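You operate a simulated robot arm through the tools that you are given. There is no shell and no other tool. Be economical: measure what you need, move in short steps, check, and stop when the job is done.

Carry out the task below with a simulated robot arm. There is one attempt and no reset: what you move stays moved.

JOB
Clamp the blue cable end in the counter's guide and wind three firm metres.
Fine: brake at drag while you wind, at lock at the end; the other ends stay docked.

Only the result counts: the job must be done as asked and must still hold three seconds after the hand-in. Knocking over, shifting, dropping, spilling or breaking anything else fails it.

ROBOT AND FRAMES
A 6-joint arm with a two-finger parallel gripper, fixed in place. Base frame: the origin is at the foot of the arm, x ahead of it, y to its left, z up; the work surface is at about z = 0.76. Units: m, degrees, N and s.
With the tool pointing down near the work surface it reaches from about 0.2 to 0.84 m from the base axis. Its first joint turns from -166.0 to 166.0 degrees. Payload 3.91 kg.
The TCP is the grasp point between the finger pads, 0.03 m short of the fingertips. In the tool frame z runs along the fingers and y along their closing line. The gripper opens to 0.11 m. The fingers are 0.02 m wide and 0.01 m thick; the gripper's body (0.048 by 0.112 m) begins 0.055 m behind the TCP.
Orientation is that of the tool frame in the base frame, as a unit quaternion [x, y, z, w]. With the fingers straight down and closing along the base's y, the tool's x points along the base's -x, its y along +y and its z along -z.

CONTROLS
- The arm moves only by the tool apply_moves. Its argument "targets" is a list of rows, each an object (a shift or turn left out is 0, a gripper value left out holds the last) with "fingers": the opening, from 0 (shut) to 1 (fully open); "linear": the shift along the base's x, y, z in m, a list of three; "angular": the turn, a rotation vector about the base's x, y, z in degrees, a list of three. In form: [{"fingers": fingers, "linear": [dx, dy, dz], "angular": [wx, wy, wz]}, ...]. A call has 1 to 8 rows; each row is the pose to reach, as a shift and turn from the pose commanded when the call began. Rows are played at 5 a second. More than 0.05 m and 8.6 degrees between two rows, or a gripper value outside its range, and nothing of the call is played. A pose out of reach is approached as far as the arm can. The call stops where the force on the tool passes 90 N (or 10 N more than at its start, if that is more) or the arm is blocked; 0.2 s more then pass. Each finger travels about 0.108 m/s and halts on what it meets, pressing with about 39 N; the grip force reading is that of the motor and also rises with nothing between the fingers. The clock runs only during rows and for 0.2 s after the last one: add rows that repeat a pose to give the fingers time. It gives the time, the measured TCP pose, the force on the tool (base axes), the opening and the grip force at its end, in the units of the frame above (readings bear some noise), with the torque about the TCP (base axes, N m) and any sound that the robot's microphone picked up.
- Cameras (640 x 400 px; columns grow to the right, rows downward): "scene" is fixed at [0.2178, 0.6657, 1.5182]; the picture's right is [-0.91, -0.41, 0.00], its down [-0.35, 0.79, -0.51] and it looks along [0.21, -0.46, -0.86] (base axes); focal length 318 px, centre (320, 200). "wrist" rides on the gripper at [0.077, 0.007, -0.114] in the tool frame; the picture's right is [-0.09, 1.00, 0.00], its down [-0.80, -0.07, -0.59] and it looks along [-0.59, -0.05, 0.80] (tool axes); focal length 270 px, centre (320, 200). There is no depth. A picture from a camera that has moved, and an enlarged one, comes with that camera's place and axes in the base frame and with its lens. The place of the scene camera against the robot may be out by one fixed shift of up to 0.025 m in any direction.
- get_image(camera): a new picture of that camera. No time passes.
- raise_lower(by): slides the trunk up (or, below 0, down) by that many m; the arm rides with it, the base frame stays. It gives what a move gives, with no picture.
- inspect(camera, box): a new picture of the part [left, top, right, bottom] of that camera's present view, enlarged. No time passes.
- close_job(): hands the job in; it is judged then, once.

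Work in short steps. Places have to be worked out from the pictures, the camera data and where the tool is seen: move nearer, look again, correct. Check each grasp and each placing, and mend what went wrong. You have 120 turns and 76 pictures in all, those below and enlarged ones among them. Open the gripper and draw the arm clear of the work before you hand the job in, unless the task says otherwise; then end with one line.

The tools are called after "Call:" as a command line: name --argument value ..., lists and objects as JSON in quotes. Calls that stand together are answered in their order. apply_moves: Moves the arm, as the interface text tells. Its arguments: {"type":"object","properties":{"targets":{"type":"array","items":{"type":"object","properties":{"fingers":{"type":"number"},"linear":{"type":"array","items":{"type":"number"}},"angular":{"type":"array","items":{"type":"number"}}}}}},"required":["targets"]} The other tools are called the same way: raise_lower (by) slides the trunk up or down; get_image (camera) takes a picture; inspect (camera, box) takes an enlarged picture of a part of a camera's view; close_job () hands the job in.

At the start:

```text
time_s: 0.0
tool_pos: [0.2873, 0.3335, 1.1314]
tool_rot: [0.0, 1.0, 0.0, 0.0]
ft_force: [-0.2, 0.4, -0.1]
wrist_torque: [0.01, 0.01, 0.0]
width: 0.1101
finger_force: 0.0
trunk travel left (down, up): [-0.45, 0.09]
```

scene: 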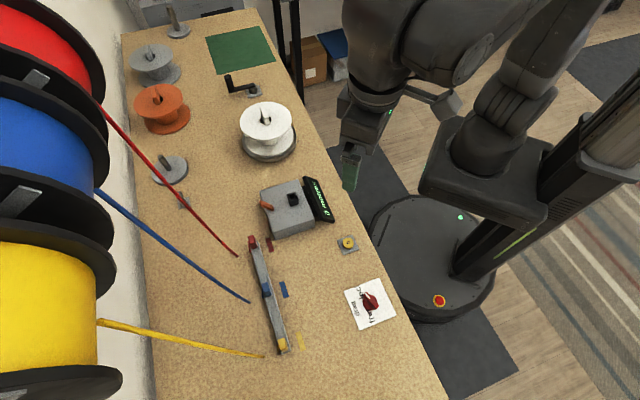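
wrist: 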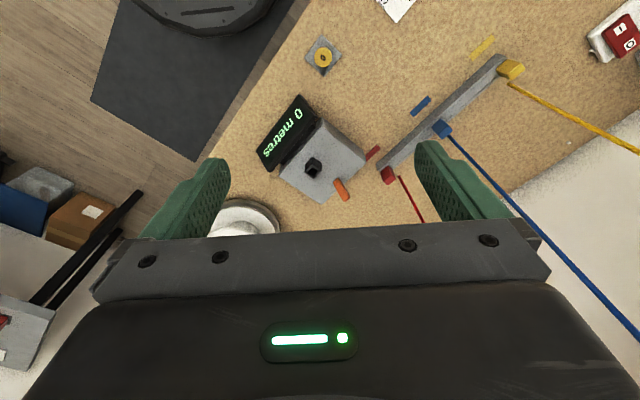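

I start by enlarging the working area to see the counter, dock, brake and winder.

Call:
inspect --camera "scene" --box '[220, 160, 400, 360]'

Call:
inspect --camera "scene" --box '[110, 0, 310, 200]'

Call:
inspect --camera "wrist" --box '[240, 0, 640, 240]'

Call:
inspect --camera "scene" --box '[0, 0, 200, 400]'

```text
2.00 times, centred on (310, 260) of scene
camera zoom: at [0.2178, 0.6657, 1.5182], right [-0.91, -0.41, 0.0], down [-0.35, 0.79, -0.51], along [0.21, -0.46, -0.86], focal length 636 px, centre (340, 80)
```

zoom: 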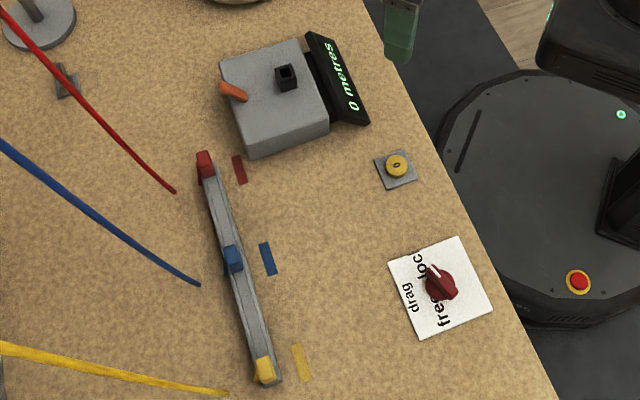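

```text
2.00 times, centred on (210, 100) of scene
camera zoom: at [0.2178, 0.6657, 1.5182], right [-0.91, -0.41, 0.0], down [-0.35, 0.79, -0.51], along [0.21, -0.46, -0.86], focal length 636 px, centre (540, 400)
```

zoom: 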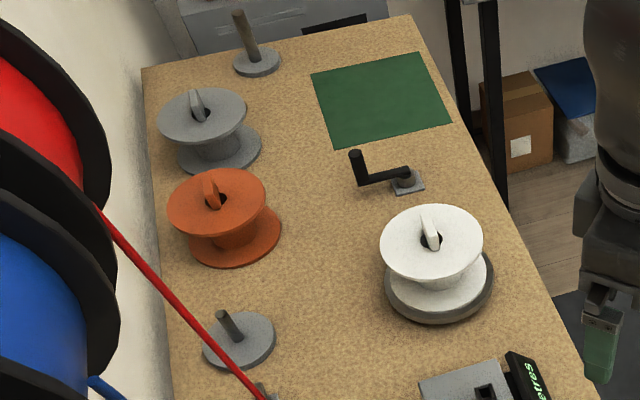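

```text
1.60 times, centred on (440, 120) of wrist
camera zoom: at [0.2106, 0.3408, 1.2467], right [0.09, 1.0, 0.0], down [0.8, -0.07, 0.59], along [0.59, -0.05, -0.8], focal length 432 px, centre (128, 328)
```

zoom: 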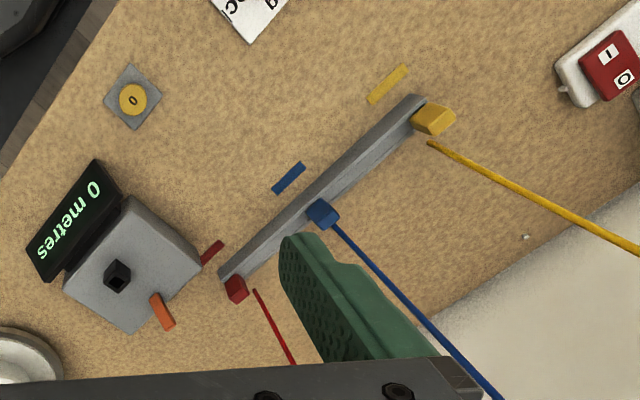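

```text
1.00 times, centred on (100, 200) of scene (not enlarged: the box is as wide or as high as the picture)
camera zoom: at [0.2178, 0.6657, 1.5182], right [-0.91, -0.41, 0.0], down [-0.35, 0.79, -0.51], along [0.21, -0.46, -0.86], focal length 318 px, centre (540, 200)
```

zoom: 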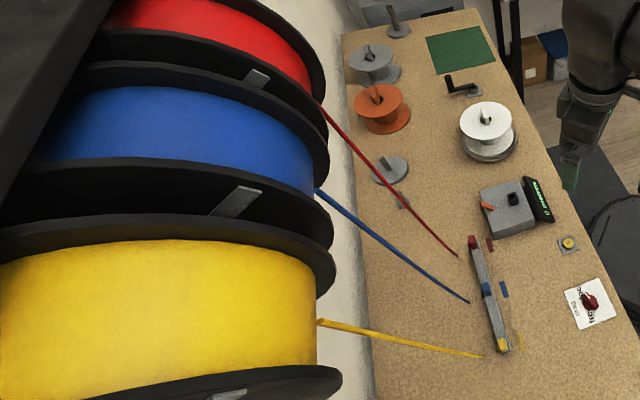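

The layout: counter near (0.45,0.35), dock bar with blue middle end near (0.41,0.54), brake near (0.19,0.47), white reel near (0.62,0.15), crank near (0.8,-0.03). I move towards the crank/reel for a closer look with the wrist camera.

Call:
apply_moves --targets '[{"linear": [0.03, -0.04, 0]}, {"linear": [0.06, -0.08, 0]}, {"linear": [0.09, -0.12, 0]}, {"linear": [0.12, -0.16, 0]}, {"linear": [0.15, -0.2, 0]}, {"linear": [0.18, -0.24, 0]}, {"linear": [0.2, -0.28, -0.02]}]'

Call:
get_image --camera "wrist"

```text
time_s: 1.6
tool_pos: [0.4913, 0.0523, 1.1129]
tool_rot: [0.001, 1.0, 0.0, 0.001]
ft_force: [0.0, 0.1, -0.8]
wrist_torque: [-0.01, -0.01, 0.0]
width: 0.11
finger_force: 0.0
trunk travel left (down, up): [-0.45, 0.09]
```

```text
69 pictures are left
camera wrist: at [0.4141, 0.0595, 1.2273], right [0.09, 1.0, 0.0], down [0.8, -0.07, 0.59], along [0.59, -0.05, -0.8], focal length 270 px, centre (320, 200)
```

wrist: 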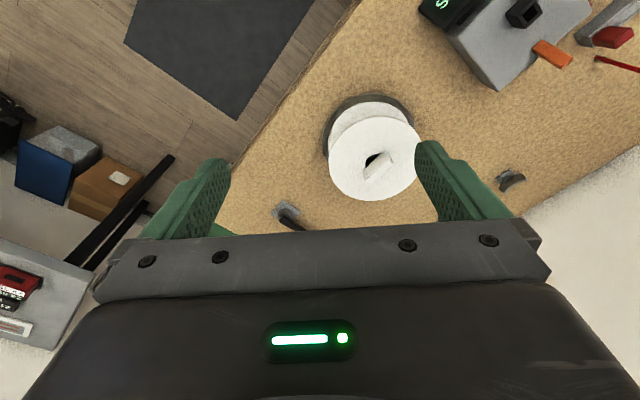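

The crank pivot looks near (0.77,-0.04). I go further out to view the crank and reel properly.

Call:
apply_moves --targets '[{"linear": [0.04, -0.01, 0]}, {"linear": [0.08, -0.02, -0.01]}, {"linear": [0.12, -0.03, -0.02]}, {"linear": [0.15, -0.04, -0.03]}, {"linear": [0.18, -0.04, -0.05]}]'

Call:
get_image --camera "wrist"

```text
time_s: 2.8
tool_pos: [0.6674, 0.0117, 1.0593]
tool_rot: [0.001, 1.0, 0.0, 0.0]
ft_force: [-0.2, 0.3, 0.1]
wrist_torque: [-0.03, -0.02, -0.02]
width: 0.11
finger_force: 0.1
trunk travel left (down, up): [-0.45, 0.09]
```

```text
68 pictures are left
camera wrist: at [0.5907, 0.0191, 1.1734], right [0.09, 1.0, 0.0], down [0.8, -0.07, 0.59], along [0.59, -0.05, -0.8], focal length 270 px, centre (320, 200)
```

wrist: 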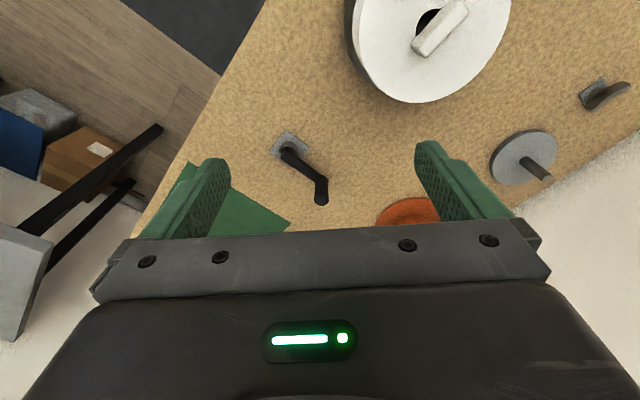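

Crank visible; I enlarge it and the reel.

Call:
inspect --camera "wrist" --box '[240, 110, 380, 230]'

Call:
inspect --camera "scene" --box '[220, 60, 320, 170]'

Call:
inspect --camera "scene" --box '[240, 165, 350, 255]'

```text
3.33 times, centred on (310, 170) of wrist
camera zoom: at [0.5907, 0.0191, 1.1734], right [0.09, 1.0, 0.0], down [0.8, -0.07, 0.59], along [0.59, -0.05, -0.8], focal length 901 px, centre (353, 300)
```

zoom: 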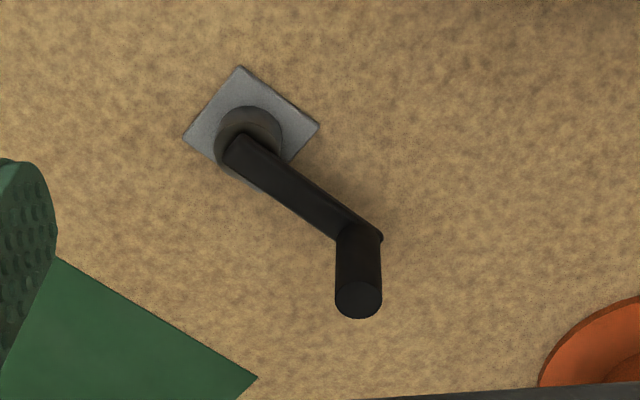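

```text
3.64 times, centred on (270, 115) of scene
camera zoom: at [0.2178, 0.6657, 1.5182], right [-0.91, -0.41, 0.0], down [-0.35, 0.79, -0.51], along [0.21, -0.46, -0.86], focal length 1156 px, centre (502, 509)
```

zoom: 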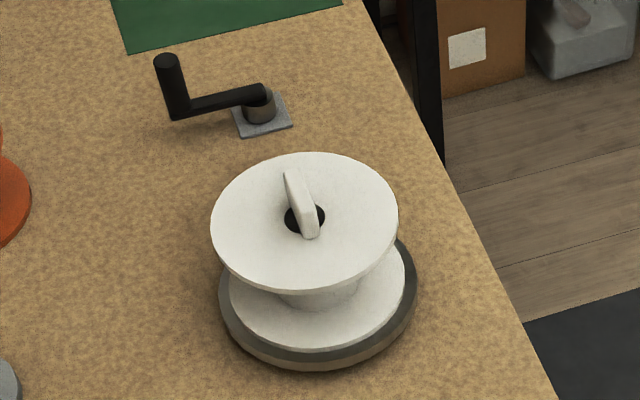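

```text
4.44 times, centred on (295, 210) of scene
camera zoom: at [0.2178, 0.6657, 1.5182], right [-0.91, -0.41, 0.0], down [-0.35, 0.79, -0.51], along [0.21, -0.46, -0.86], focal length 1413 px, centre (431, 156)
```

zoom: 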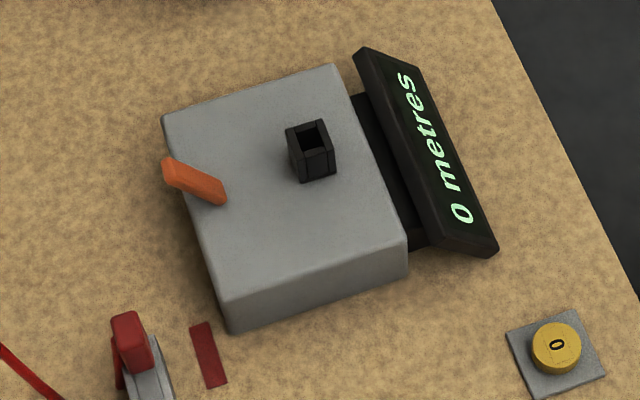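

The crank stands at about (0.778,-0.046) with a vertical handle near (0.835,0). Now I go to look at the brake, dock and counter from closer.

Call:
apply_moves --targets '[{"linear": [-0.04, 0.025, 0]}, {"linear": [-0.08, 0.05, 0]}, {"linear": [-0.12, 0.075, 0]}, {"linear": [-0.16, 0.1, 0]}, {"linear": [-0.2, 0.13, 0]}, {"linear": [-0.24, 0.16, 0]}, {"linear": [-0.27, 0.2, 0]}, {"linear": [-0.29, 0.24, 0]}]'

Call:
apply_moves --targets '[{"linear": [-0.03, 0.03, 0]}, {"linear": [-0.06, 0.06, 0]}, {"linear": [-0.09, 0.09, 0]}, {"linear": [-0.12, 0.12, 0]}]'

Call:
get_image --camera "wrist"

```text
time_s: 4.6
tool_pos: [0.3776, 0.2541, 1.0603]
tool_rot: [0.001, 1.0, 0.0, 0.0]
ft_force: [0.3, 0.5, 0.0]
wrist_torque: [-0.05, -0.04, 0.02]
width: 0.1099
finger_force: 0.0
trunk travel left (down, up): [-0.45, 0.09]
```

```text
time_s: 5.6
tool_pos: [0.2562, 0.3777, 1.0619]
tool_rot: [0.001, 1.0, 0.0, 0.0]
ft_force: [-0.2, 0.0, -0.8]
wrist_torque: [0.0, 0.03, 0.03]
width: 0.1097
finger_force: 0.0
trunk travel left (down, up): [-0.45, 0.09]
```

```text
64 pictures are left
camera wrist: at [0.1794, 0.3829, 1.1762], right [0.09, 1.0, 0.0], down [0.8, -0.07, 0.59], along [0.59, -0.05, -0.8], focal length 270 px, centre (320, 200)
```

wrist: 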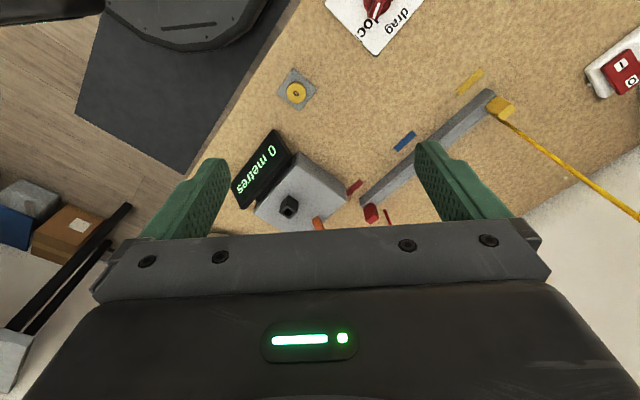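

The brake is at the picture's edge; I move back toward it.

Call:
apply_moves --targets '[{"linear": [-0.04, 0.02, -0.02]}, {"linear": [-0.08, 0.04, -0.04]}, {"linear": [-0.12, 0.06, -0.06]}, {"linear": [-0.16, 0.07, -0.08]}]'

Call:
get_image --camera "wrist"

```text
time_s: 6.6
tool_pos: [0.0938, 0.4471, 0.9844]
tool_rot: [0.0, 1.0, -0.001, 0.0]
ft_force: [-0.1, -0.3, -1.8]
wrist_torque: [0.0, 0.01, 0.0]
width: 0.1099
finger_force: 0.1
trunk travel left (down, up): [-0.45, 0.09]
```

```text
63 pictures are left
camera wrist: at [0.018, 0.4543, 1.0983], right [0.09, 1.0, 0.0], down [0.8, -0.07, 0.59], along [0.59, -0.05, -0.8], focal length 270 px, centre (320, 200)
```

wrist: 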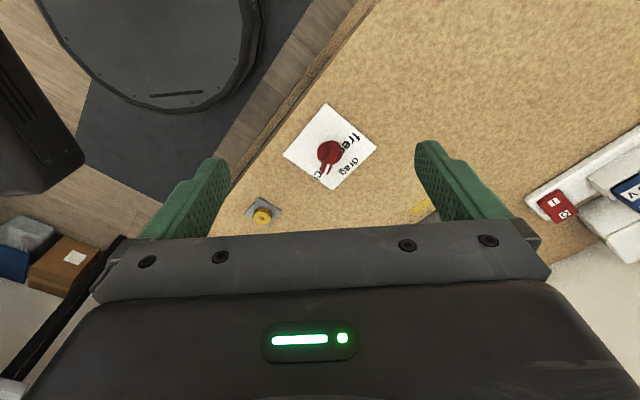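

Call:
inspect --camera "wrist" --box '[280, 95, 380, 195]'

Call:
inspect --camera "scene" --box '[335, 270, 405, 335]'

```text
4.00 times, centred on (330, 145) of wrist
camera zoom: at [0.018, 0.4543, 1.0983], right [0.09, 1.0, 0.0], down [0.8, -0.07, 0.59], along [0.59, -0.05, -0.8], focal length 1081 px, centre (280, 420)
```

zoom: 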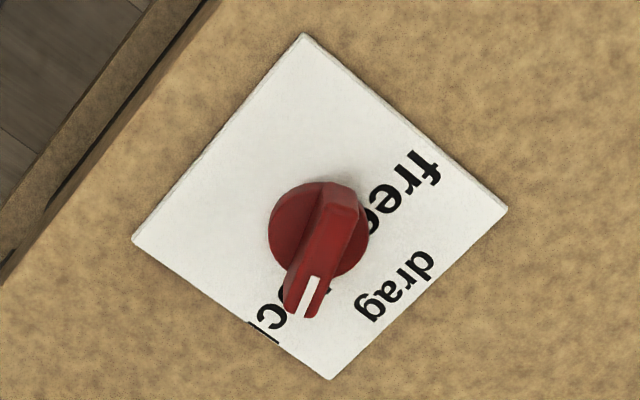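

```text
6.15 times, centred on (370, 302) of scene
camera zoom: at [0.2178, 0.6657, 1.5182], right [-0.91, -0.41, 0.0], down [-0.35, 0.79, -0.51], along [0.21, -0.46, -0.86], focal length 1956 px, centre (12, -431)
```

zoom: 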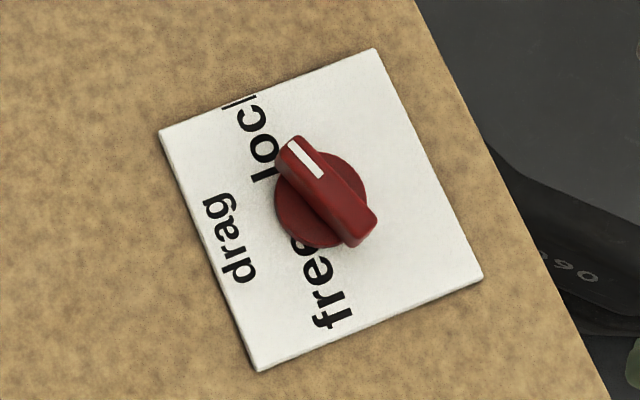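

The knob points to lock (about -20°); drag label lies at about 45° and free at about 107°. Knob centre ≈ (0.181,0.4535). I align the fingers across the ridge above it.

Call:
apply_moves --targets '[{"fingers": 0.5, "linear": [0.03, 0.002, -0.03], "angular": [0, 0, -7]}, {"linear": [0.06, 0.004, -0.06], "angular": [0, 0, -14]}, {"linear": [0.087, 0.0065, -0.09], "angular": [0, 0, -20]}, {"linear": [0.087, 0.0065, -0.11], "angular": [0, 0, -20]}, {"linear": [0.087, 0.0065, -0.11], "angular": [0, 0, -20]}]'

Call:
get_image --camera "wrist"

Call:
inspect --camera "scene" --box '[320, 250, 420, 340]'

```text
time_s: 7.8
tool_pos: [0.1831, 0.4493, 0.8696]
tool_rot: [0.174, 0.985, -0.001, 0.0]
ft_force: [0.4, 0.6, 0.1]
wrist_torque: [-0.02, 0.02, 0.02]
width: 0.0548
finger_force: 0.1
trunk travel left (down, up): [-0.45, 0.09]
```

```text
60 pictures are left
camera wrist: at [0.1131, 0.4825, 0.9836], right [0.42, 0.91, 0.0], down [0.73, -0.34, 0.59], along [0.54, -0.25, -0.8], focal length 270 px, centre (320, 200)
```

wrist: 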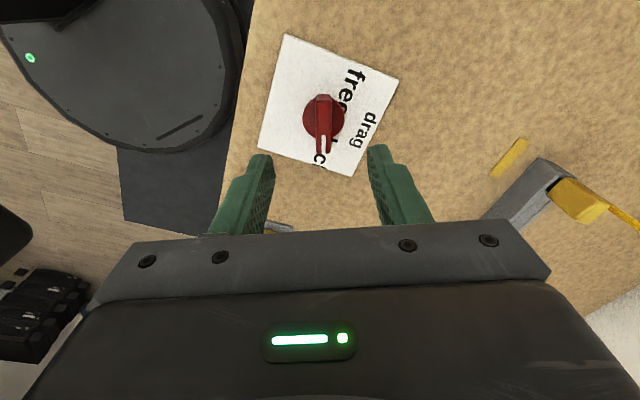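

```text
4.44 times, centred on (370, 295) of scene
camera zoom: at [0.2178, 0.6657, 1.5182], right [-0.91, -0.41, 0.0], down [-0.35, 0.79, -0.51], along [0.21, -0.46, -0.86], focal length 1413 px, centre (98, -222)
```

zoom: 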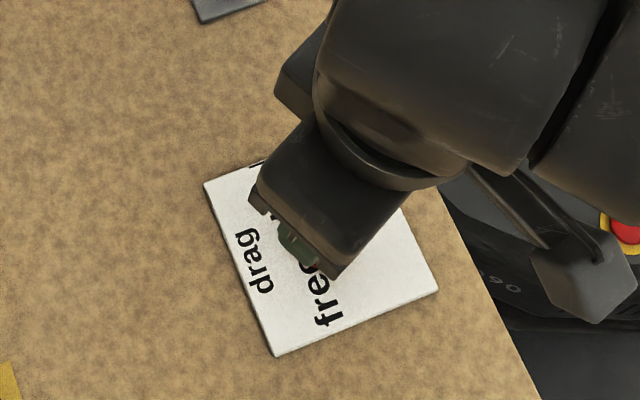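

Alignment is good; a 4 mm correction in y, then descend to finger-tip height ≈0.78.

Call:
apply_moves --targets '[{"linear": [-0.001, 0.004, -0.02], "angular": [0, 0, -3]}, {"linear": [-0.001, 0.004, -0.04], "angular": [0, 0, -3]}, {"linear": [-0.001, 0.004, -0.05], "angular": [0, 0, -3]}, {"linear": [-0.001, 0.004, -0.06], "angular": [0, 0, -3]}]'

Call:
get_image --camera "wrist"

```text
time_s: 8.8
tool_pos: [0.1836, 0.4542, 0.81]
tool_rot: [0.201, 0.98, 0.0, -0.001]
ft_force: [0.2, -0.3, 0.9]
wrist_torque: [-0.01, 0.0, 0.01]
width: 0.0552
finger_force: 0.1
trunk travel left (down, up): [-0.45, 0.09]
```

```text
58 pictures are left
camera wrist: at [0.1161, 0.4906, 0.9248], right [0.47, 0.88, 0.0], down [0.71, -0.38, 0.59], along [0.52, -0.28, -0.8], focal length 270 px, centre (320, 200)
```

wrist: 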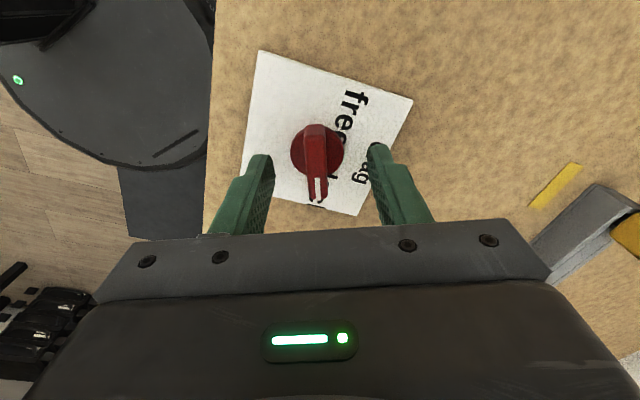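

Fingertips flank the ridge; closing.

Call:
apply_moves --targets '[{"fingers": 0.2}, {"fingers": 0.0}, {"fingers": 0.0}, {"fingers": 0.0}]'

Call:
get_image --camera "wrist"

```text
time_s: 9.8
tool_pos: [0.1826, 0.4525, 0.8108]
tool_rot: [0.2, 0.98, -0.001, 0.0]
ft_force: [-3.9, -12.9, -6.8]
wrist_torque: [-0.35, -0.18, -0.01]
width: 0.0119
finger_force: 45.0
trunk travel left (down, up): [-0.45, 0.09]
```

```text
57 pictures are left
camera wrist: at [0.1157, 0.4891, 0.9244], right [0.47, 0.88, 0.0], down [0.71, -0.38, 0.6], along [0.52, -0.28, -0.8], focal length 270 px, centre (320, 200)
```

wrist: 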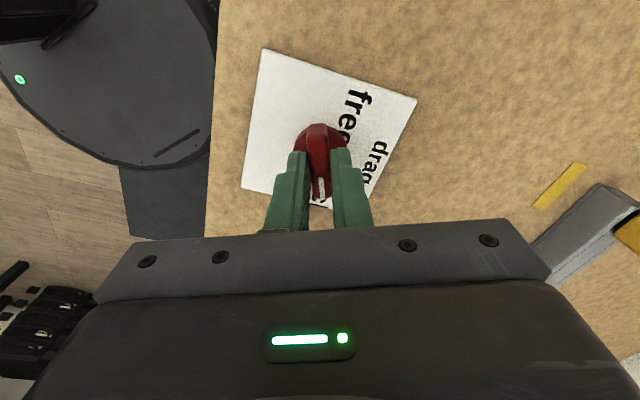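

Ridge gripped (12 mm). Rotate about +65° toward drag, relaxing the side load slightly.

Call:
apply_moves --targets '[{"linear": [-0.0005, -0.001, 0], "angular": [0, 0, 8]}, {"linear": [-0.0005, -0.001, 0], "angular": [0, 0, 16]}, {"linear": [-0.0005, -0.001, 0], "angular": [0, 0, 24]}, {"linear": [-0.0005, -0.001, 0], "angular": [0, 0, 32]}, {"linear": [-0.0005, -0.001, 0], "angular": [0, 0, 40]}, {"linear": [-0.0005, -0.001, 0], "angular": [0, 0, 48]}, {"linear": [-0.0005, -0.001, 0], "angular": [0, 0, 56]}, {"linear": [-0.0005, -0.001, 0], "angular": [0, 0, 63]}]'

Call:
get_image --camera "wrist"

```text
time_s: 11.6
tool_pos: [0.1834, 0.4523, 0.81]
tool_rot: [-0.343, 0.939, -0.002, -0.001]
ft_force: [7.2, -20.0, -29.9]
wrist_torque: [-0.77, 0.34, 0.03]
width: 0.0118
finger_force: 45.3
trunk travel left (down, up): [-0.45, 0.09]
```

```text
56 pictures are left
camera wrist: at [0.1209, 0.4082, 0.9257], right [-0.57, 0.82, 0.0], down [0.66, 0.46, 0.59], along [0.49, 0.34, -0.81], focal length 270 px, centre (320, 200)
```

wrist: 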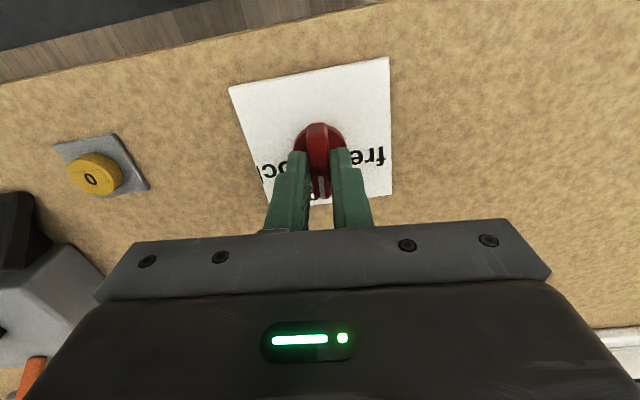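

Pointer is now near 40°; I add 5°, then release and rise to read it.

Call:
apply_moves --targets '[{"angular": [0, 0, 5]}, {"angular": [0, 0, 5]}, {"fingers": 0.4, "angular": [0, 0, 5]}, {"fingers": 0.5, "angular": [0, 0, 5]}, {"linear": [0, 0, 0.05], "angular": [0, 0, 5]}, {"linear": [-0.03, -0.03, 0.1], "angular": [0, 0, 5]}]'

Call:
inspect --camera "wrist" --box '[240, 60, 400, 240]'

```text
refused: row 6 steps farther than a row can; nothing moved
```

```text
2.22 times, centred on (320, 150) of wrist
camera zoom: at [0.1209, 0.4082, 0.9257], right [-0.57, 0.82, 0.0], down [0.66, 0.46, 0.59], along [0.49, 0.34, -0.81], focal length 601 px, centre (320, 311)
```

zoom: 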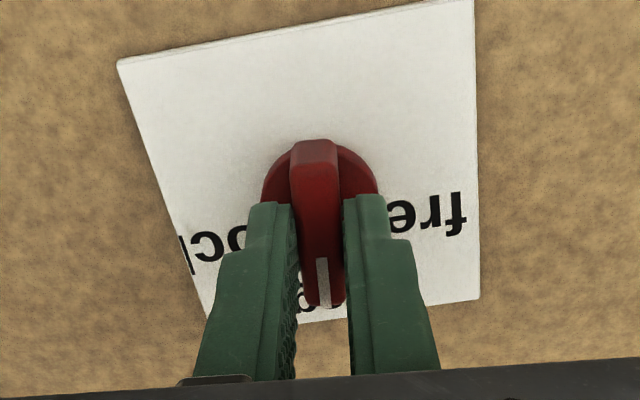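

Same, with a smaller last step.

Call:
apply_moves --targets '[{"angular": [0, 0, 5]}, {"angular": [0, 0, 5]}, {"fingers": 0.4, "angular": [0, 0, 5]}, {"fingers": 0.5, "angular": [0, 0, 5]}, {"linear": [0, 0, 0.04], "angular": [0, 0, 5]}, {"linear": [-0.01, -0.01, 0.08], "angular": [0, 0, 5]}, {"linear": [-0.02, -0.02, 0.1], "angular": [0, 0, 5]}]'

Call:
inspect --camera "wrist" --box '[240, 60, 400, 240]'

```text
time_s: 13.2
tool_pos: [0.1644, 0.4332, 0.9149]
tool_rot: [-0.382, 0.924, 0.0, 0.001]
ft_force: [0.1, -0.4, 0.7]
wrist_torque: [0.01, 0.05, 0.0]
width: 0.0553
finger_force: 0.1
trunk travel left (down, up): [-0.45, 0.09]
```

```text
2.22 times, centred on (320, 150) of wrist
camera zoom: at [0.1047, 0.3821, 1.0292], right [-0.64, 0.77, 0.0], down [0.62, 0.52, 0.59], along [0.46, 0.38, -0.8], focal length 601 px, centre (320, 311)
```

zoom: 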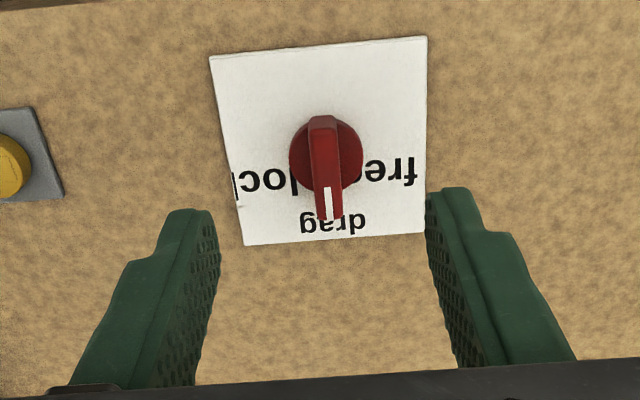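

Brake is at drag. Next, look at the dock bar and the blue end from the bench side with the same yaw.

Call:
apply_moves --targets '[{"linear": [0.04, 0.005, 0.02], "fingers": 1.0}, {"linear": [0.08, 0.01, 0.02]}, {"linear": [0.12, 0.015, 0.03]}, {"linear": [0.15, 0.02, 0.03]}]'

Call:
get_image --camera "wrist"

```text
time_s: 14.2
tool_pos: [0.3172, 0.4525, 0.9415]
tool_rot: [-0.382, 0.924, 0.0, 0.001]
ft_force: [-0.1, 0.0, 0.0]
wrist_torque: [0.04, 0.01, -0.03]
width: 0.11
finger_force: 0.1
trunk travel left (down, up): [-0.45, 0.09]
```

```text
53 pictures are left
camera wrist: at [0.2574, 0.4024, 1.0565], right [-0.64, 0.77, 0.0], down [0.62, 0.52, 0.59], along [0.46, 0.38, -0.8], focal length 270 px, centre (320, 200)
```

wrist: 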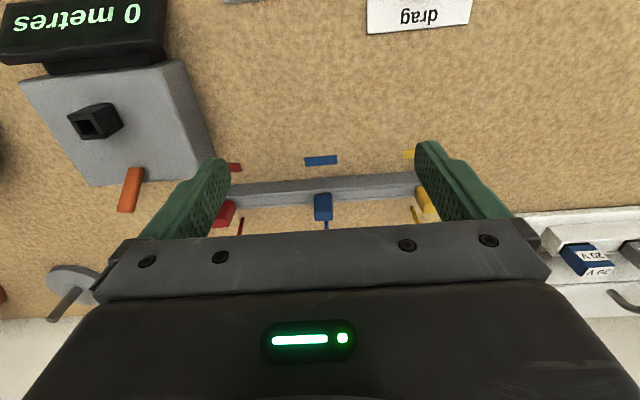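

Call:
inspect --camera "wrist" --box '[270, 140, 380, 235]'

Call:
inspect --camera "wrist" --box '[0, 40, 240, 230]'

Call:
inspect --camera "scene" --box '[235, 225, 305, 365]'

```text
4.21 times, centred on (325, 188) of wrist
camera zoom: at [0.2574, 0.4024, 1.0565], right [-0.64, 0.77, 0.0], down [0.62, 0.52, 0.59], along [0.46, 0.38, -0.8], focal length 1138 px, centre (299, 253)
```

zoom: 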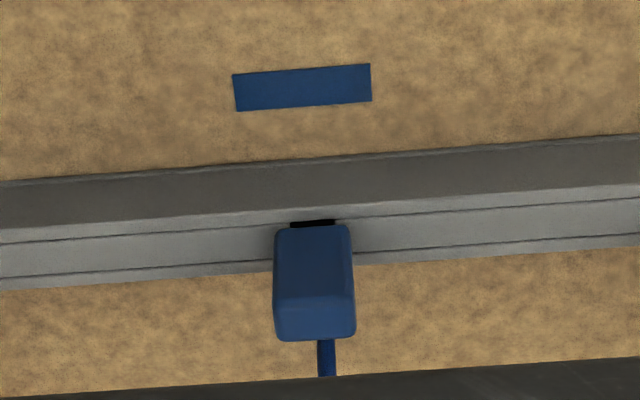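

```text
2.11 times, centred on (120, 135) of wrist
camera zoom: at [0.2574, 0.4024, 1.0565], right [-0.64, 0.77, 0.0], down [0.62, 0.52, 0.59], along [0.46, 0.38, -0.8], focal length 569 px, centre (741, 337)
```

zoom: 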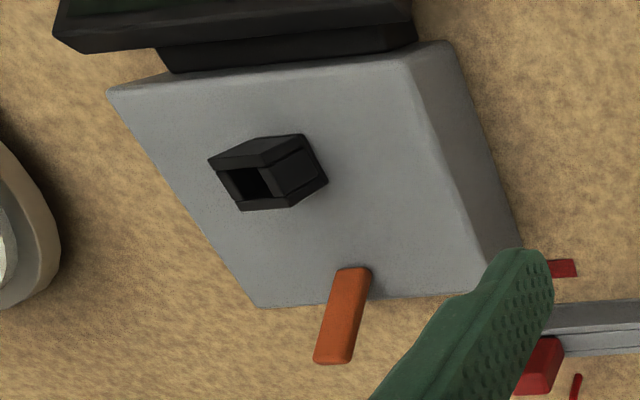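

```text
2.86 times, centred on (270, 295) of scene
camera zoom: at [0.2178, 0.6657, 1.5182], right [-0.91, -0.41, 0.0], down [-0.35, 0.79, -0.51], along [0.21, -0.46, -0.86], focal length 908 px, centre (463, -71)
```

zoom: 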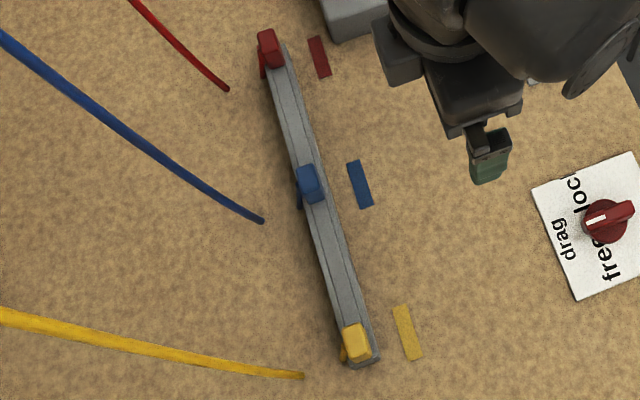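

The blue plug stands on the bar: block ≈22×16×32 mm, centre ≈(0.409,0.533), z 0.785–0.818, cable at the wall side. I move above with fingers closing along the bar.

Call:
apply_moves --targets '[{"linear": [0.03, 0.03, 0], "fingers": 0.55}, {"linear": [0.06, 0.055, -0.02]}, {"linear": [0.089, 0.08, -0.04]}, {"linear": [0.0915, 0.0805, -0.06]}, {"linear": [0.0915, 0.0805, -0.07]}]'

Call:
get_image --camera "wrist"

```text
time_s: 15.4
tool_pos: [0.4025, 0.5351, 0.8716]
tool_rot: [-0.382, 0.924, 0.001, 0.0]
ft_force: [-0.2, 0.4, 0.0]
wrist_torque: [-0.02, -0.02, -0.01]
width: 0.0603
finger_force: 0.0
trunk travel left (down, up): [-0.45, 0.09]
```

```text
49 pictures are left
camera wrist: at [0.3435, 0.4847, 0.9853], right [-0.64, 0.77, 0.0], down [0.62, 0.52, 0.59], along [0.46, 0.38, -0.8], focal length 270 px, centre (320, 200)
```

wrist: 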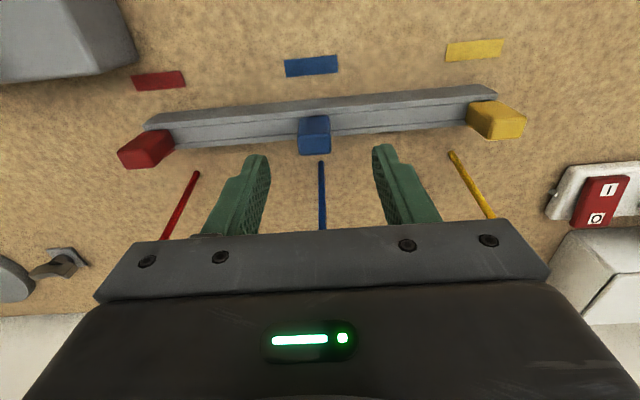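

Block is ~3 mm off along the closing line; correct, descend so fingertips clear the bar, and close.

Call:
apply_moves --targets '[{"linear": [0.002, -0.002, -0.02]}, {"linear": [0.002, -0.002, -0.04]}, {"linear": [0.002, -0.002, -0.05]}, {"linear": [0.002, -0.002, -0.05], "fingers": 0.1}, {"linear": [0.002, -0.002, -0.05], "fingers": 0.0}, {"linear": [0.002, -0.002, -0.05], "fingers": 0.0}]'

Call:
get_image --camera "wrist"

```text
time_s: 16.8
tool_pos: [0.4068, 0.5323, 0.8203]
tool_rot: [-0.382, 0.924, 0.0, 0.0]
ft_force: [0.1, 0.6, 0.5]
wrist_torque: [0.0, 0.0, 0.0]
width: 0.0208
finger_force: 38.6
trunk travel left (down, up): [-0.45, 0.09]
```

```text
48 pictures are left
camera wrist: at [0.3475, 0.4827, 0.936], right [-0.64, 0.77, 0.0], down [0.62, 0.52, 0.59], along [0.46, 0.38, -0.8], focal length 270 px, centre (320, 200)
```

wrist: 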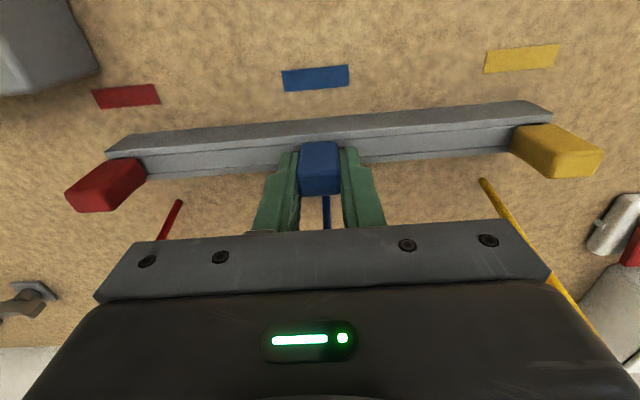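

Gripped at 21 mm with no side load. Lift a little and watch the force.

Call:
apply_moves --targets '[{"linear": [0, 0, 0.01]}, {"linear": [0, 0, 0.02]}, {"linear": [0, 0, 0.03]}, {"linear": [0, 0, 0.04]}]'

Call:
get_image --camera "wrist"

Call:
inspect --camera "scene" --box '[200, 200, 340, 360]'

```text
time_s: 17.8
tool_pos: [0.4073, 0.5337, 0.8631]
tool_rot: [-0.382, 0.924, 0.0, -0.001]
ft_force: [-0.3, 0.0, 0.8]
wrist_torque: [-0.03, 0.0, 0.02]
width: 0.021
finger_force: 38.7
trunk travel left (down, up): [-0.45, 0.09]
```

```text
47 pictures are left
camera wrist: at [0.3481, 0.4828, 0.9771], right [-0.64, 0.77, 0.0], down [0.62, 0.52, 0.59], along [0.46, 0.38, -0.8], focal length 270 px, centre (320, 200)
```

wrist: 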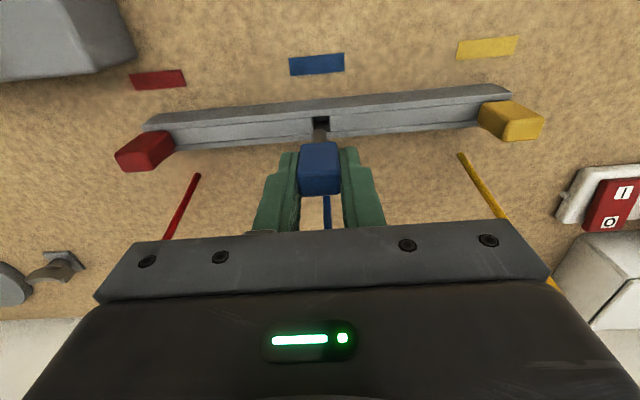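

```text
2.50 times, centred on (270, 280) of scene
camera zoom: at [0.2178, 0.6657, 1.5182], right [-0.91, -0.41, 0.0], down [-0.35, 0.79, -0.51], along [0.21, -0.46, -0.86], focal length 795 px, centre (445, 0)
```

zoom: 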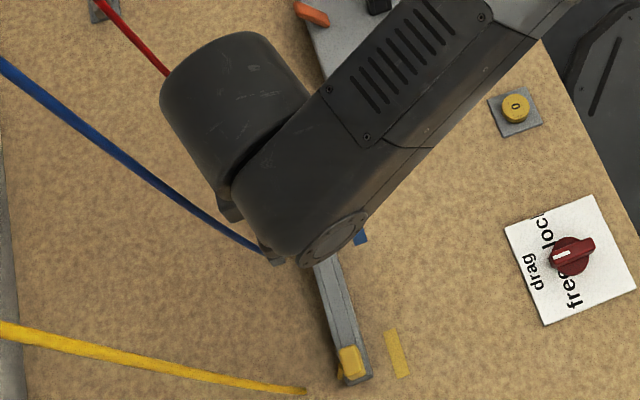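

Plug is free with a grey pin below. Raise and carry it toward the counter to see the guide closely.

Call:
apply_moves --targets '[{"linear": [0, 0, 0.04]}, {"linear": [0, -0.03, 0.07]}, {"linear": [0.01, -0.075, 0.08]}, {"linear": [0.015, -0.12, 0.08]}, {"linear": [0.02, -0.165, 0.08]}, {"linear": [0.02, -0.21, 0.08]}, {"linear": [0.02, -0.21, 0.08]}]'

Call:
get_image --camera "wrist"

```text
time_s: 19.4
tool_pos: [0.4267, 0.3183, 0.9455]
tool_rot: [-0.384, 0.923, 0.001, 0.0]
ft_force: [-0.1, 0.2, 0.6]
wrist_torque: [0.0, 0.04, 0.0]
width: 0.0209
finger_force: 39.6
trunk travel left (down, up): [-0.45, 0.09]
```

```text
45 pictures are left
camera wrist: at [0.3669, 0.2696, 1.059], right [-0.64, 0.77, 0.0], down [0.62, 0.52, 0.59], along [0.46, 0.38, -0.8], focal length 270 px, centre (320, 200)
```

wrist: 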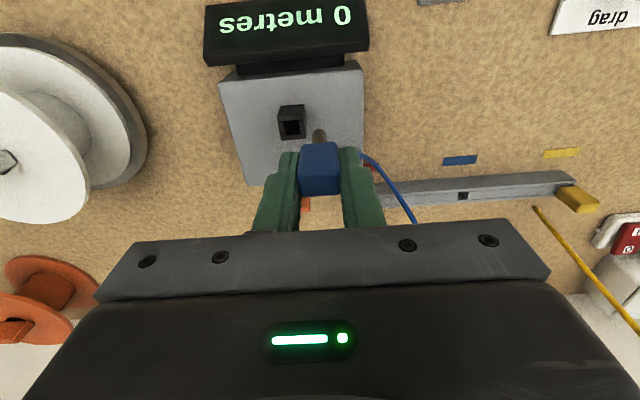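

Call:
inspect --camera "wrist" --box '[210, 50, 390, 220]'

```text
2.35 times, centred on (300, 135) of wrist
camera zoom: at [0.3669, 0.2696, 1.059], right [-0.64, 0.77, 0.0], down [0.62, 0.52, 0.59], along [0.46, 0.38, -0.8], focal length 636 px, centre (367, 353)
```

zoom: 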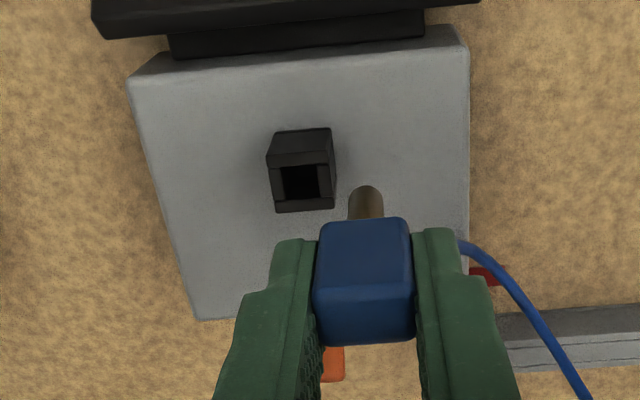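

Call:
inspect --camera "wrist" --box '[270, 95, 330, 150]'

```text
7.27 times, centred on (300, 122) of wrist
camera zoom: at [0.3669, 0.2696, 1.059], right [-0.64, 0.77, 0.0], down [0.62, 0.52, 0.59], along [0.46, 0.38, -0.8], focal length 1966 px, centre (466, 764)
```

zoom: 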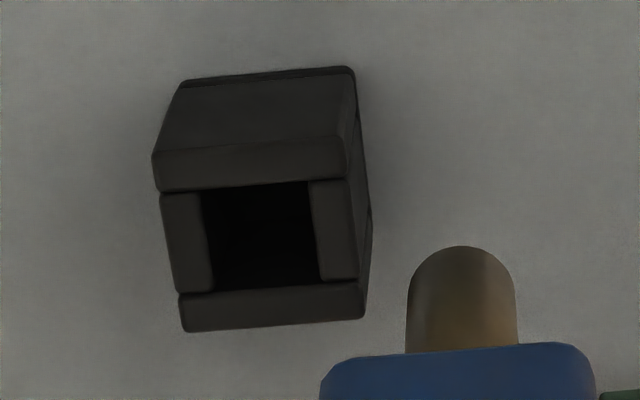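

Guide top ≈0.848 with a ~15 mm square hole, centred about (+0.020,−0.0135) from the TCP; pin ≈10.5 mm. Move over it, just above, and compare.

Call:
apply_moves --targets '[{"linear": [0.01, -0.007, 0]}, {"linear": [0.0197, -0.0135, 0]}, {"linear": [0.0197, -0.0135, -0.01]}, {"linear": [0.0197, -0.0135, -0.02]}, {"linear": [0.0197, -0.0135, -0.02]}]'

Call:
inspect --camera "wrist" --box '[270, 95, 370, 195]'

```text
time_s: 20.6
tool_pos: [0.4453, 0.3086, 0.9207]
tool_rot: [-0.383, 0.924, 0.001, 0.0]
ft_force: [0.4, -0.2, -0.6]
wrist_torque: [-0.01, 0.02, 0.04]
width: 0.0207
finger_force: 38.8
trunk travel left (down, up): [-0.45, 0.09]
```

```text
4.00 times, centred on (320, 145) of wrist
camera zoom: at [0.3869, 0.2584, 1.0365], right [-0.64, 0.77, 0.0], down [0.62, 0.52, 0.59], along [0.46, 0.38, -0.8], focal length 1081 px, centre (320, 420)
```

zoom: 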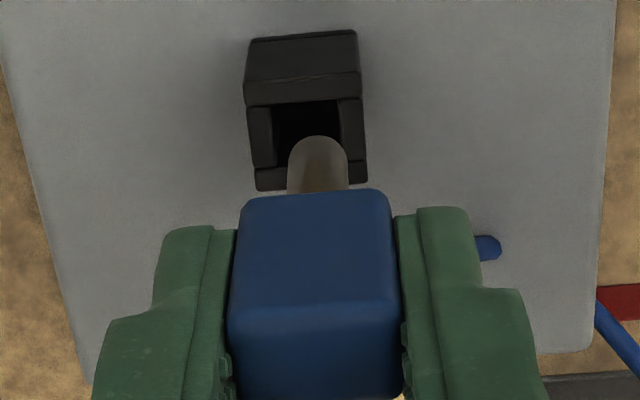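

Pin is ~2 mm off laterally and slightly wall-side; correct and lower 12 mm, then look.

Call:
apply_moves --targets '[{"linear": [0.0004, -0.0024, 0]}, {"linear": [0.0004, -0.0024, -0.006]}, {"linear": [0.0004, -0.0024, -0.012]}, {"linear": [0.0004, -0.0024, -0.012]}]'

Call:
inspect --camera "wrist" --box '[270, 95, 370, 195]'

```text
time_s: 21.6
tool_pos: [0.4447, 0.3059, 0.9105]
tool_rot: [-0.382, 0.924, 0.0, 0.0]
ft_force: [0.0, 0.0, -1.4]
wrist_torque: [-0.02, -0.03, -0.01]
width: 0.0205
finger_force: 38.9
trunk travel left (down, up): [-0.45, 0.09]
```

```text
4.00 times, centred on (320, 145) of wrist
camera zoom: at [0.386, 0.2565, 1.024], right [-0.64, 0.77, 0.0], down [0.62, 0.52, 0.59], along [0.46, 0.38, -0.8], focal length 1081 px, centre (320, 420)
```

zoom: 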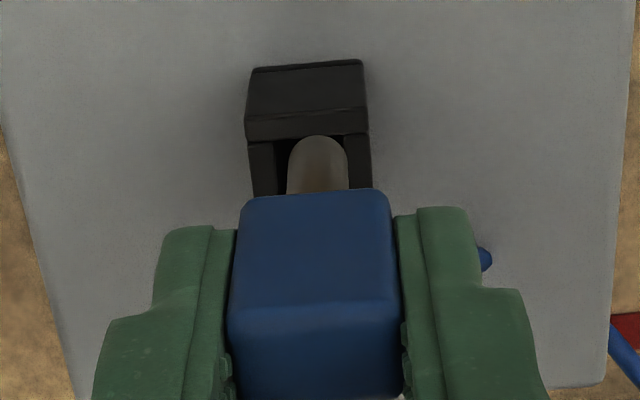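

Pin tip is at the rim, ~1 mm off laterally and touching the bench-side edge; nudge wall-ward and continue down gently.

Call:
apply_moves --targets '[{"linear": [0.0019, 0.0002, 0]}, {"linear": [0.0019, 0.0002, -0.004]}, {"linear": [0.0019, 0.0002, -0.008]}, {"linear": [0.0019, 0.0002, -0.012]}]'

Call:
inspect --camera "wrist" --box '[270, 95, 370, 195]'

```text
time_s: 22.6
tool_pos: [0.4468, 0.3059, 0.898]
tool_rot: [-0.382, 0.924, 0.0, 0.0]
ft_force: [-0.5, 0.0, 0.0]
wrist_torque: [0.03, 0.03, -0.03]
width: 0.0207
finger_force: 39.8
trunk travel left (down, up): [-0.45, 0.09]
```

```text
4.00 times, centred on (320, 145) of wrist
camera zoom: at [0.3882, 0.2561, 1.0126], right [-0.64, 0.77, 0.0], down [0.62, 0.52, 0.59], along [0.46, 0.38, -0.8], focal length 1081 px, centre (320, 420)
```

zoom: 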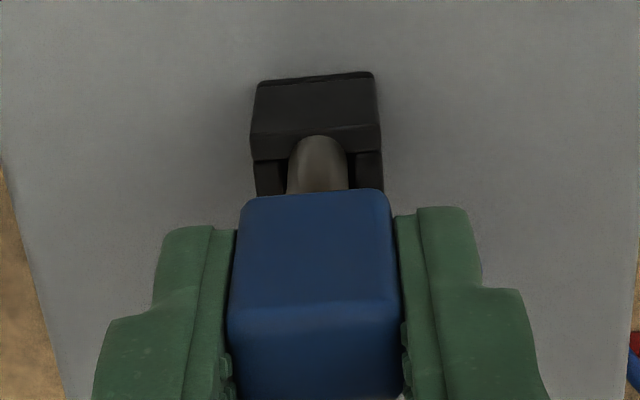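

Re-triangulating with earlier views puts the guide top nearer 0.835, so the hole is ~3.5 mm further wall-side than the axis. I lift 5 mm, shift, and look again.

Call:
apply_moves --targets '[{"linear": [0, 0, 0.005]}, {"linear": [0.0025, 0.0025, 0.005]}, {"linear": [0.0025, 0.0025, 0.003]}]'

Call:
inspect --camera "wrist" --box '[290, 110, 350, 160]'

```text
time_s: 23.4
tool_pos: [0.4495, 0.3085, 0.9023]
tool_rot: [-0.382, 0.924, 0.0, 0.0]
ft_force: [-0.5, 0.2, 0.5]
wrist_torque: [0.0, -0.02, 0.04]
width: 0.021
finger_force: 38.9
trunk travel left (down, up): [-0.45, 0.09]
```

```text
8.00 times, centred on (320, 135) of wrist
camera zoom: at [0.391, 0.2591, 1.0152], right [-0.64, 0.77, 0.0], down [0.62, 0.52, 0.59], along [0.46, 0.38, -0.8], focal length 2162 px, centre (320, 720)
```

zoom: 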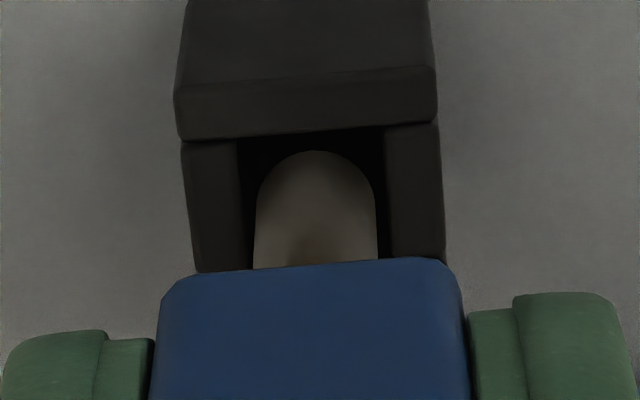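

Pin now sits inside the hole outline. Nudge 1 mm wall-ward and lower on, watching force.

Call:
apply_moves --targets '[{"linear": [0.0007, 0.0007, 0]}, {"linear": [0.0006, 0.0007, -0.004]}, {"linear": [0.0006, 0.0007, -0.008]}, {"linear": [0.0006, 0.0007, -0.012]}]'

Call:
inspect --camera "wrist" --box '[290, 110, 350, 160]'

```text
time_s: 24.4
tool_pos: [0.4505, 0.3098, 0.8898]
tool_rot: [-0.383, 0.924, 0.0, 0.001]
ft_force: [0.3, 0.5, -0.6]
wrist_torque: [0.01, -0.01, -0.05]
width: 0.0207
finger_force: 38.9
trunk travel left (down, up): [-0.45, 0.09]
```

```text
8.00 times, centred on (320, 135) of wrist
camera zoom: at [0.3917, 0.2607, 1.0042], right [-0.64, 0.77, 0.0], down [0.62, 0.52, 0.59], along [0.46, 0.38, -0.8], focal length 2162 px, centre (320, 720)
```

zoom: 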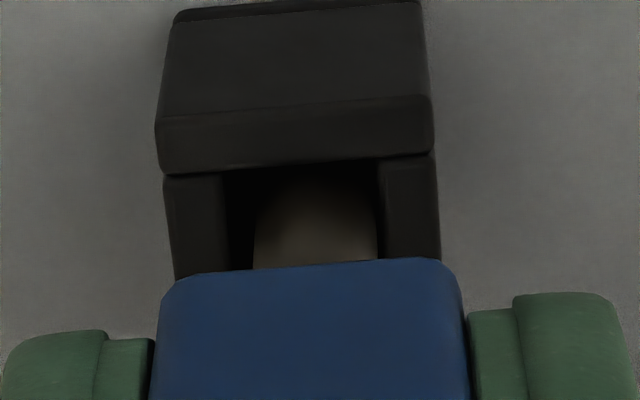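

The pin is inside. Centre it 1 mm and lower to seat the block on the guide.

Call:
apply_moves --targets '[{"linear": [0.0007, -0.0007, -0.003]}, {"linear": [0.0007, -0.0007, -0.008]}, {"linear": [0.0007, -0.0007, -0.012]}, {"linear": [0.0007, -0.0007, -0.015]}]'

Call:
inspect --camera "wrist" --box '[240, 80, 400, 200]'

```text
time_s: 25.4
tool_pos: [0.4522, 0.3091, 0.8743]
tool_rot: [-0.383, 0.924, 0.0, 0.0]
ft_force: [2.0, 0.8, -0.7]
wrist_torque: [0.04, -0.08, -0.01]
width: 0.0205
finger_force: 39.3
trunk travel left (down, up): [-0.45, 0.09]
```

```text
3.33 times, centred on (320, 140) of wrist
camera zoom: at [0.3919, 0.2597, 0.9883], right [-0.64, 0.77, 0.0], down [0.62, 0.52, 0.59], along [0.46, 0.38, -0.8], focal length 901 px, centre (320, 400)
```

zoom: 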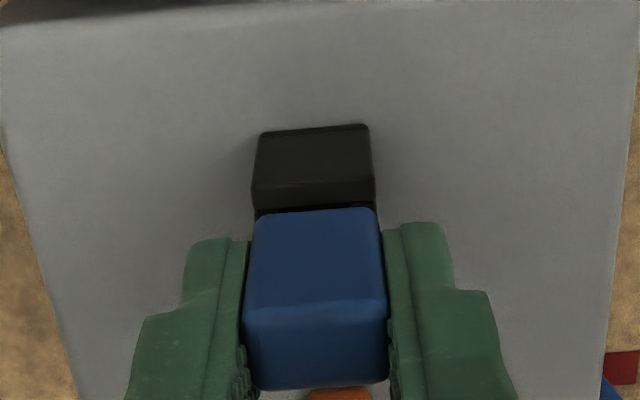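

Nearly seated, with light side force (2 N). Lower a few more mm until a contact force shows.

Call:
apply_moves --targets '[{"linear": [-0.0003, -0.0001, -0.002]}, {"linear": [-0.0003, -0.0001, -0.004]}, {"linear": [-0.0003, -0.0001, -0.005]}]'

```text
time_s: 26.2
tool_pos: [0.4503, 0.31, 0.8704]
tool_rot: [-0.383, 0.924, 0.0, 0.002]
ft_force: [-1.7, 3.3, 26.6]
wrist_torque: [0.05, 0.15, -0.02]
width: 0.0209
finger_force: 39.3
trunk travel left (down, up): [-0.45, 0.09]
```

Seated (27 N contact). Ease off, open, and rise to check.

Call:
apply_moves --targets '[{"linear": [0, 0, 0.002]}, {"linear": [0, 0, 0.002], "fingers": 0.4}, {"linear": [0, 0, 0.002], "fingers": 0.5}, {"linear": [0, 0, 0.03]}, {"linear": [0, 0, 0.07]}, {"linear": [-0.03, -0.03, 0.08]}, {"linear": [-0.05, -0.05, 0.08]}]'

Call:
get_image --camera "wrist"

```text
time_s: 27.8
tool_pos: [0.4003, 0.257, 0.9504]
tool_rot: [-0.383, 0.924, 0.0, 0.001]
ft_force: [0.8, 0.2, -0.3]
wrist_torque: [-0.03, -0.04, 0.01]
width: 0.0547
finger_force: 0.0
trunk travel left (down, up): [-0.45, 0.09]
```

```text
36 pictures are left
camera wrist: at [0.342, 0.2067, 1.0645], right [-0.64, 0.77, 0.0], down [0.62, 0.52, 0.59], along [0.46, 0.38, -0.8], focal length 270 px, centre (320, 200)
```

wrist: 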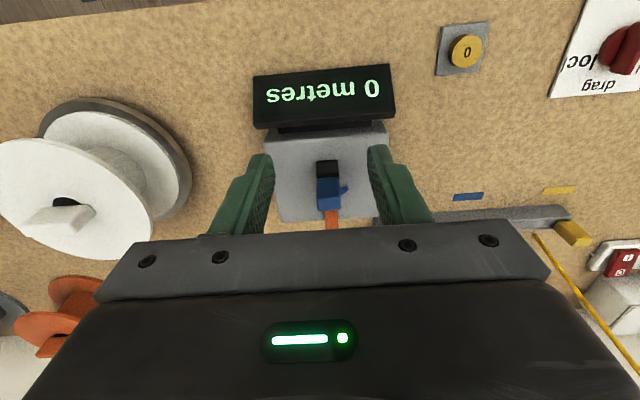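

Plug sits in the guide. Now study the orange lever.

Call:
inspect --camera "wrist" --box '[260, 120, 400, 240]'

Call:
inspect --camera "scene" --box '[230, 160, 350, 260]'

```text
3.33 times, centred on (330, 180) of wrist
camera zoom: at [0.342, 0.2067, 1.0645], right [-0.64, 0.77, 0.0], down [0.62, 0.52, 0.59], along [0.46, 0.38, -0.8], focal length 901 px, centre (287, 267)
```

zoom: 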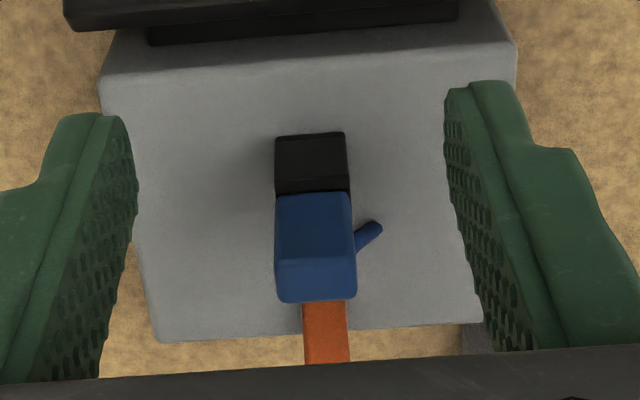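

```text
4.00 times, centred on (290, 210) of scene
camera zoom: at [0.2178, 0.6657, 1.5182], right [-0.91, -0.41, 0.0], down [-0.35, 0.79, -0.51], along [0.21, -0.46, -0.86], focal length 1272 px, centre (440, 160)
```

zoom: 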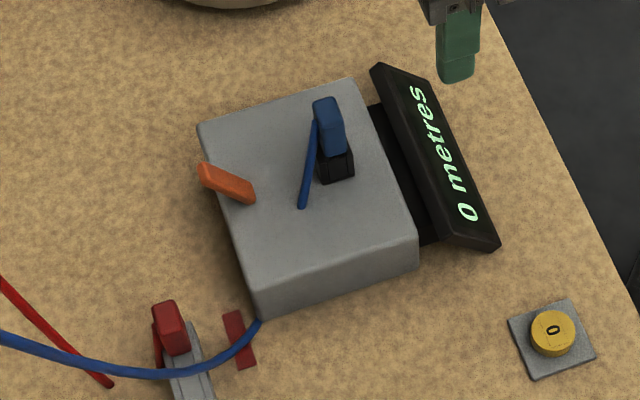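

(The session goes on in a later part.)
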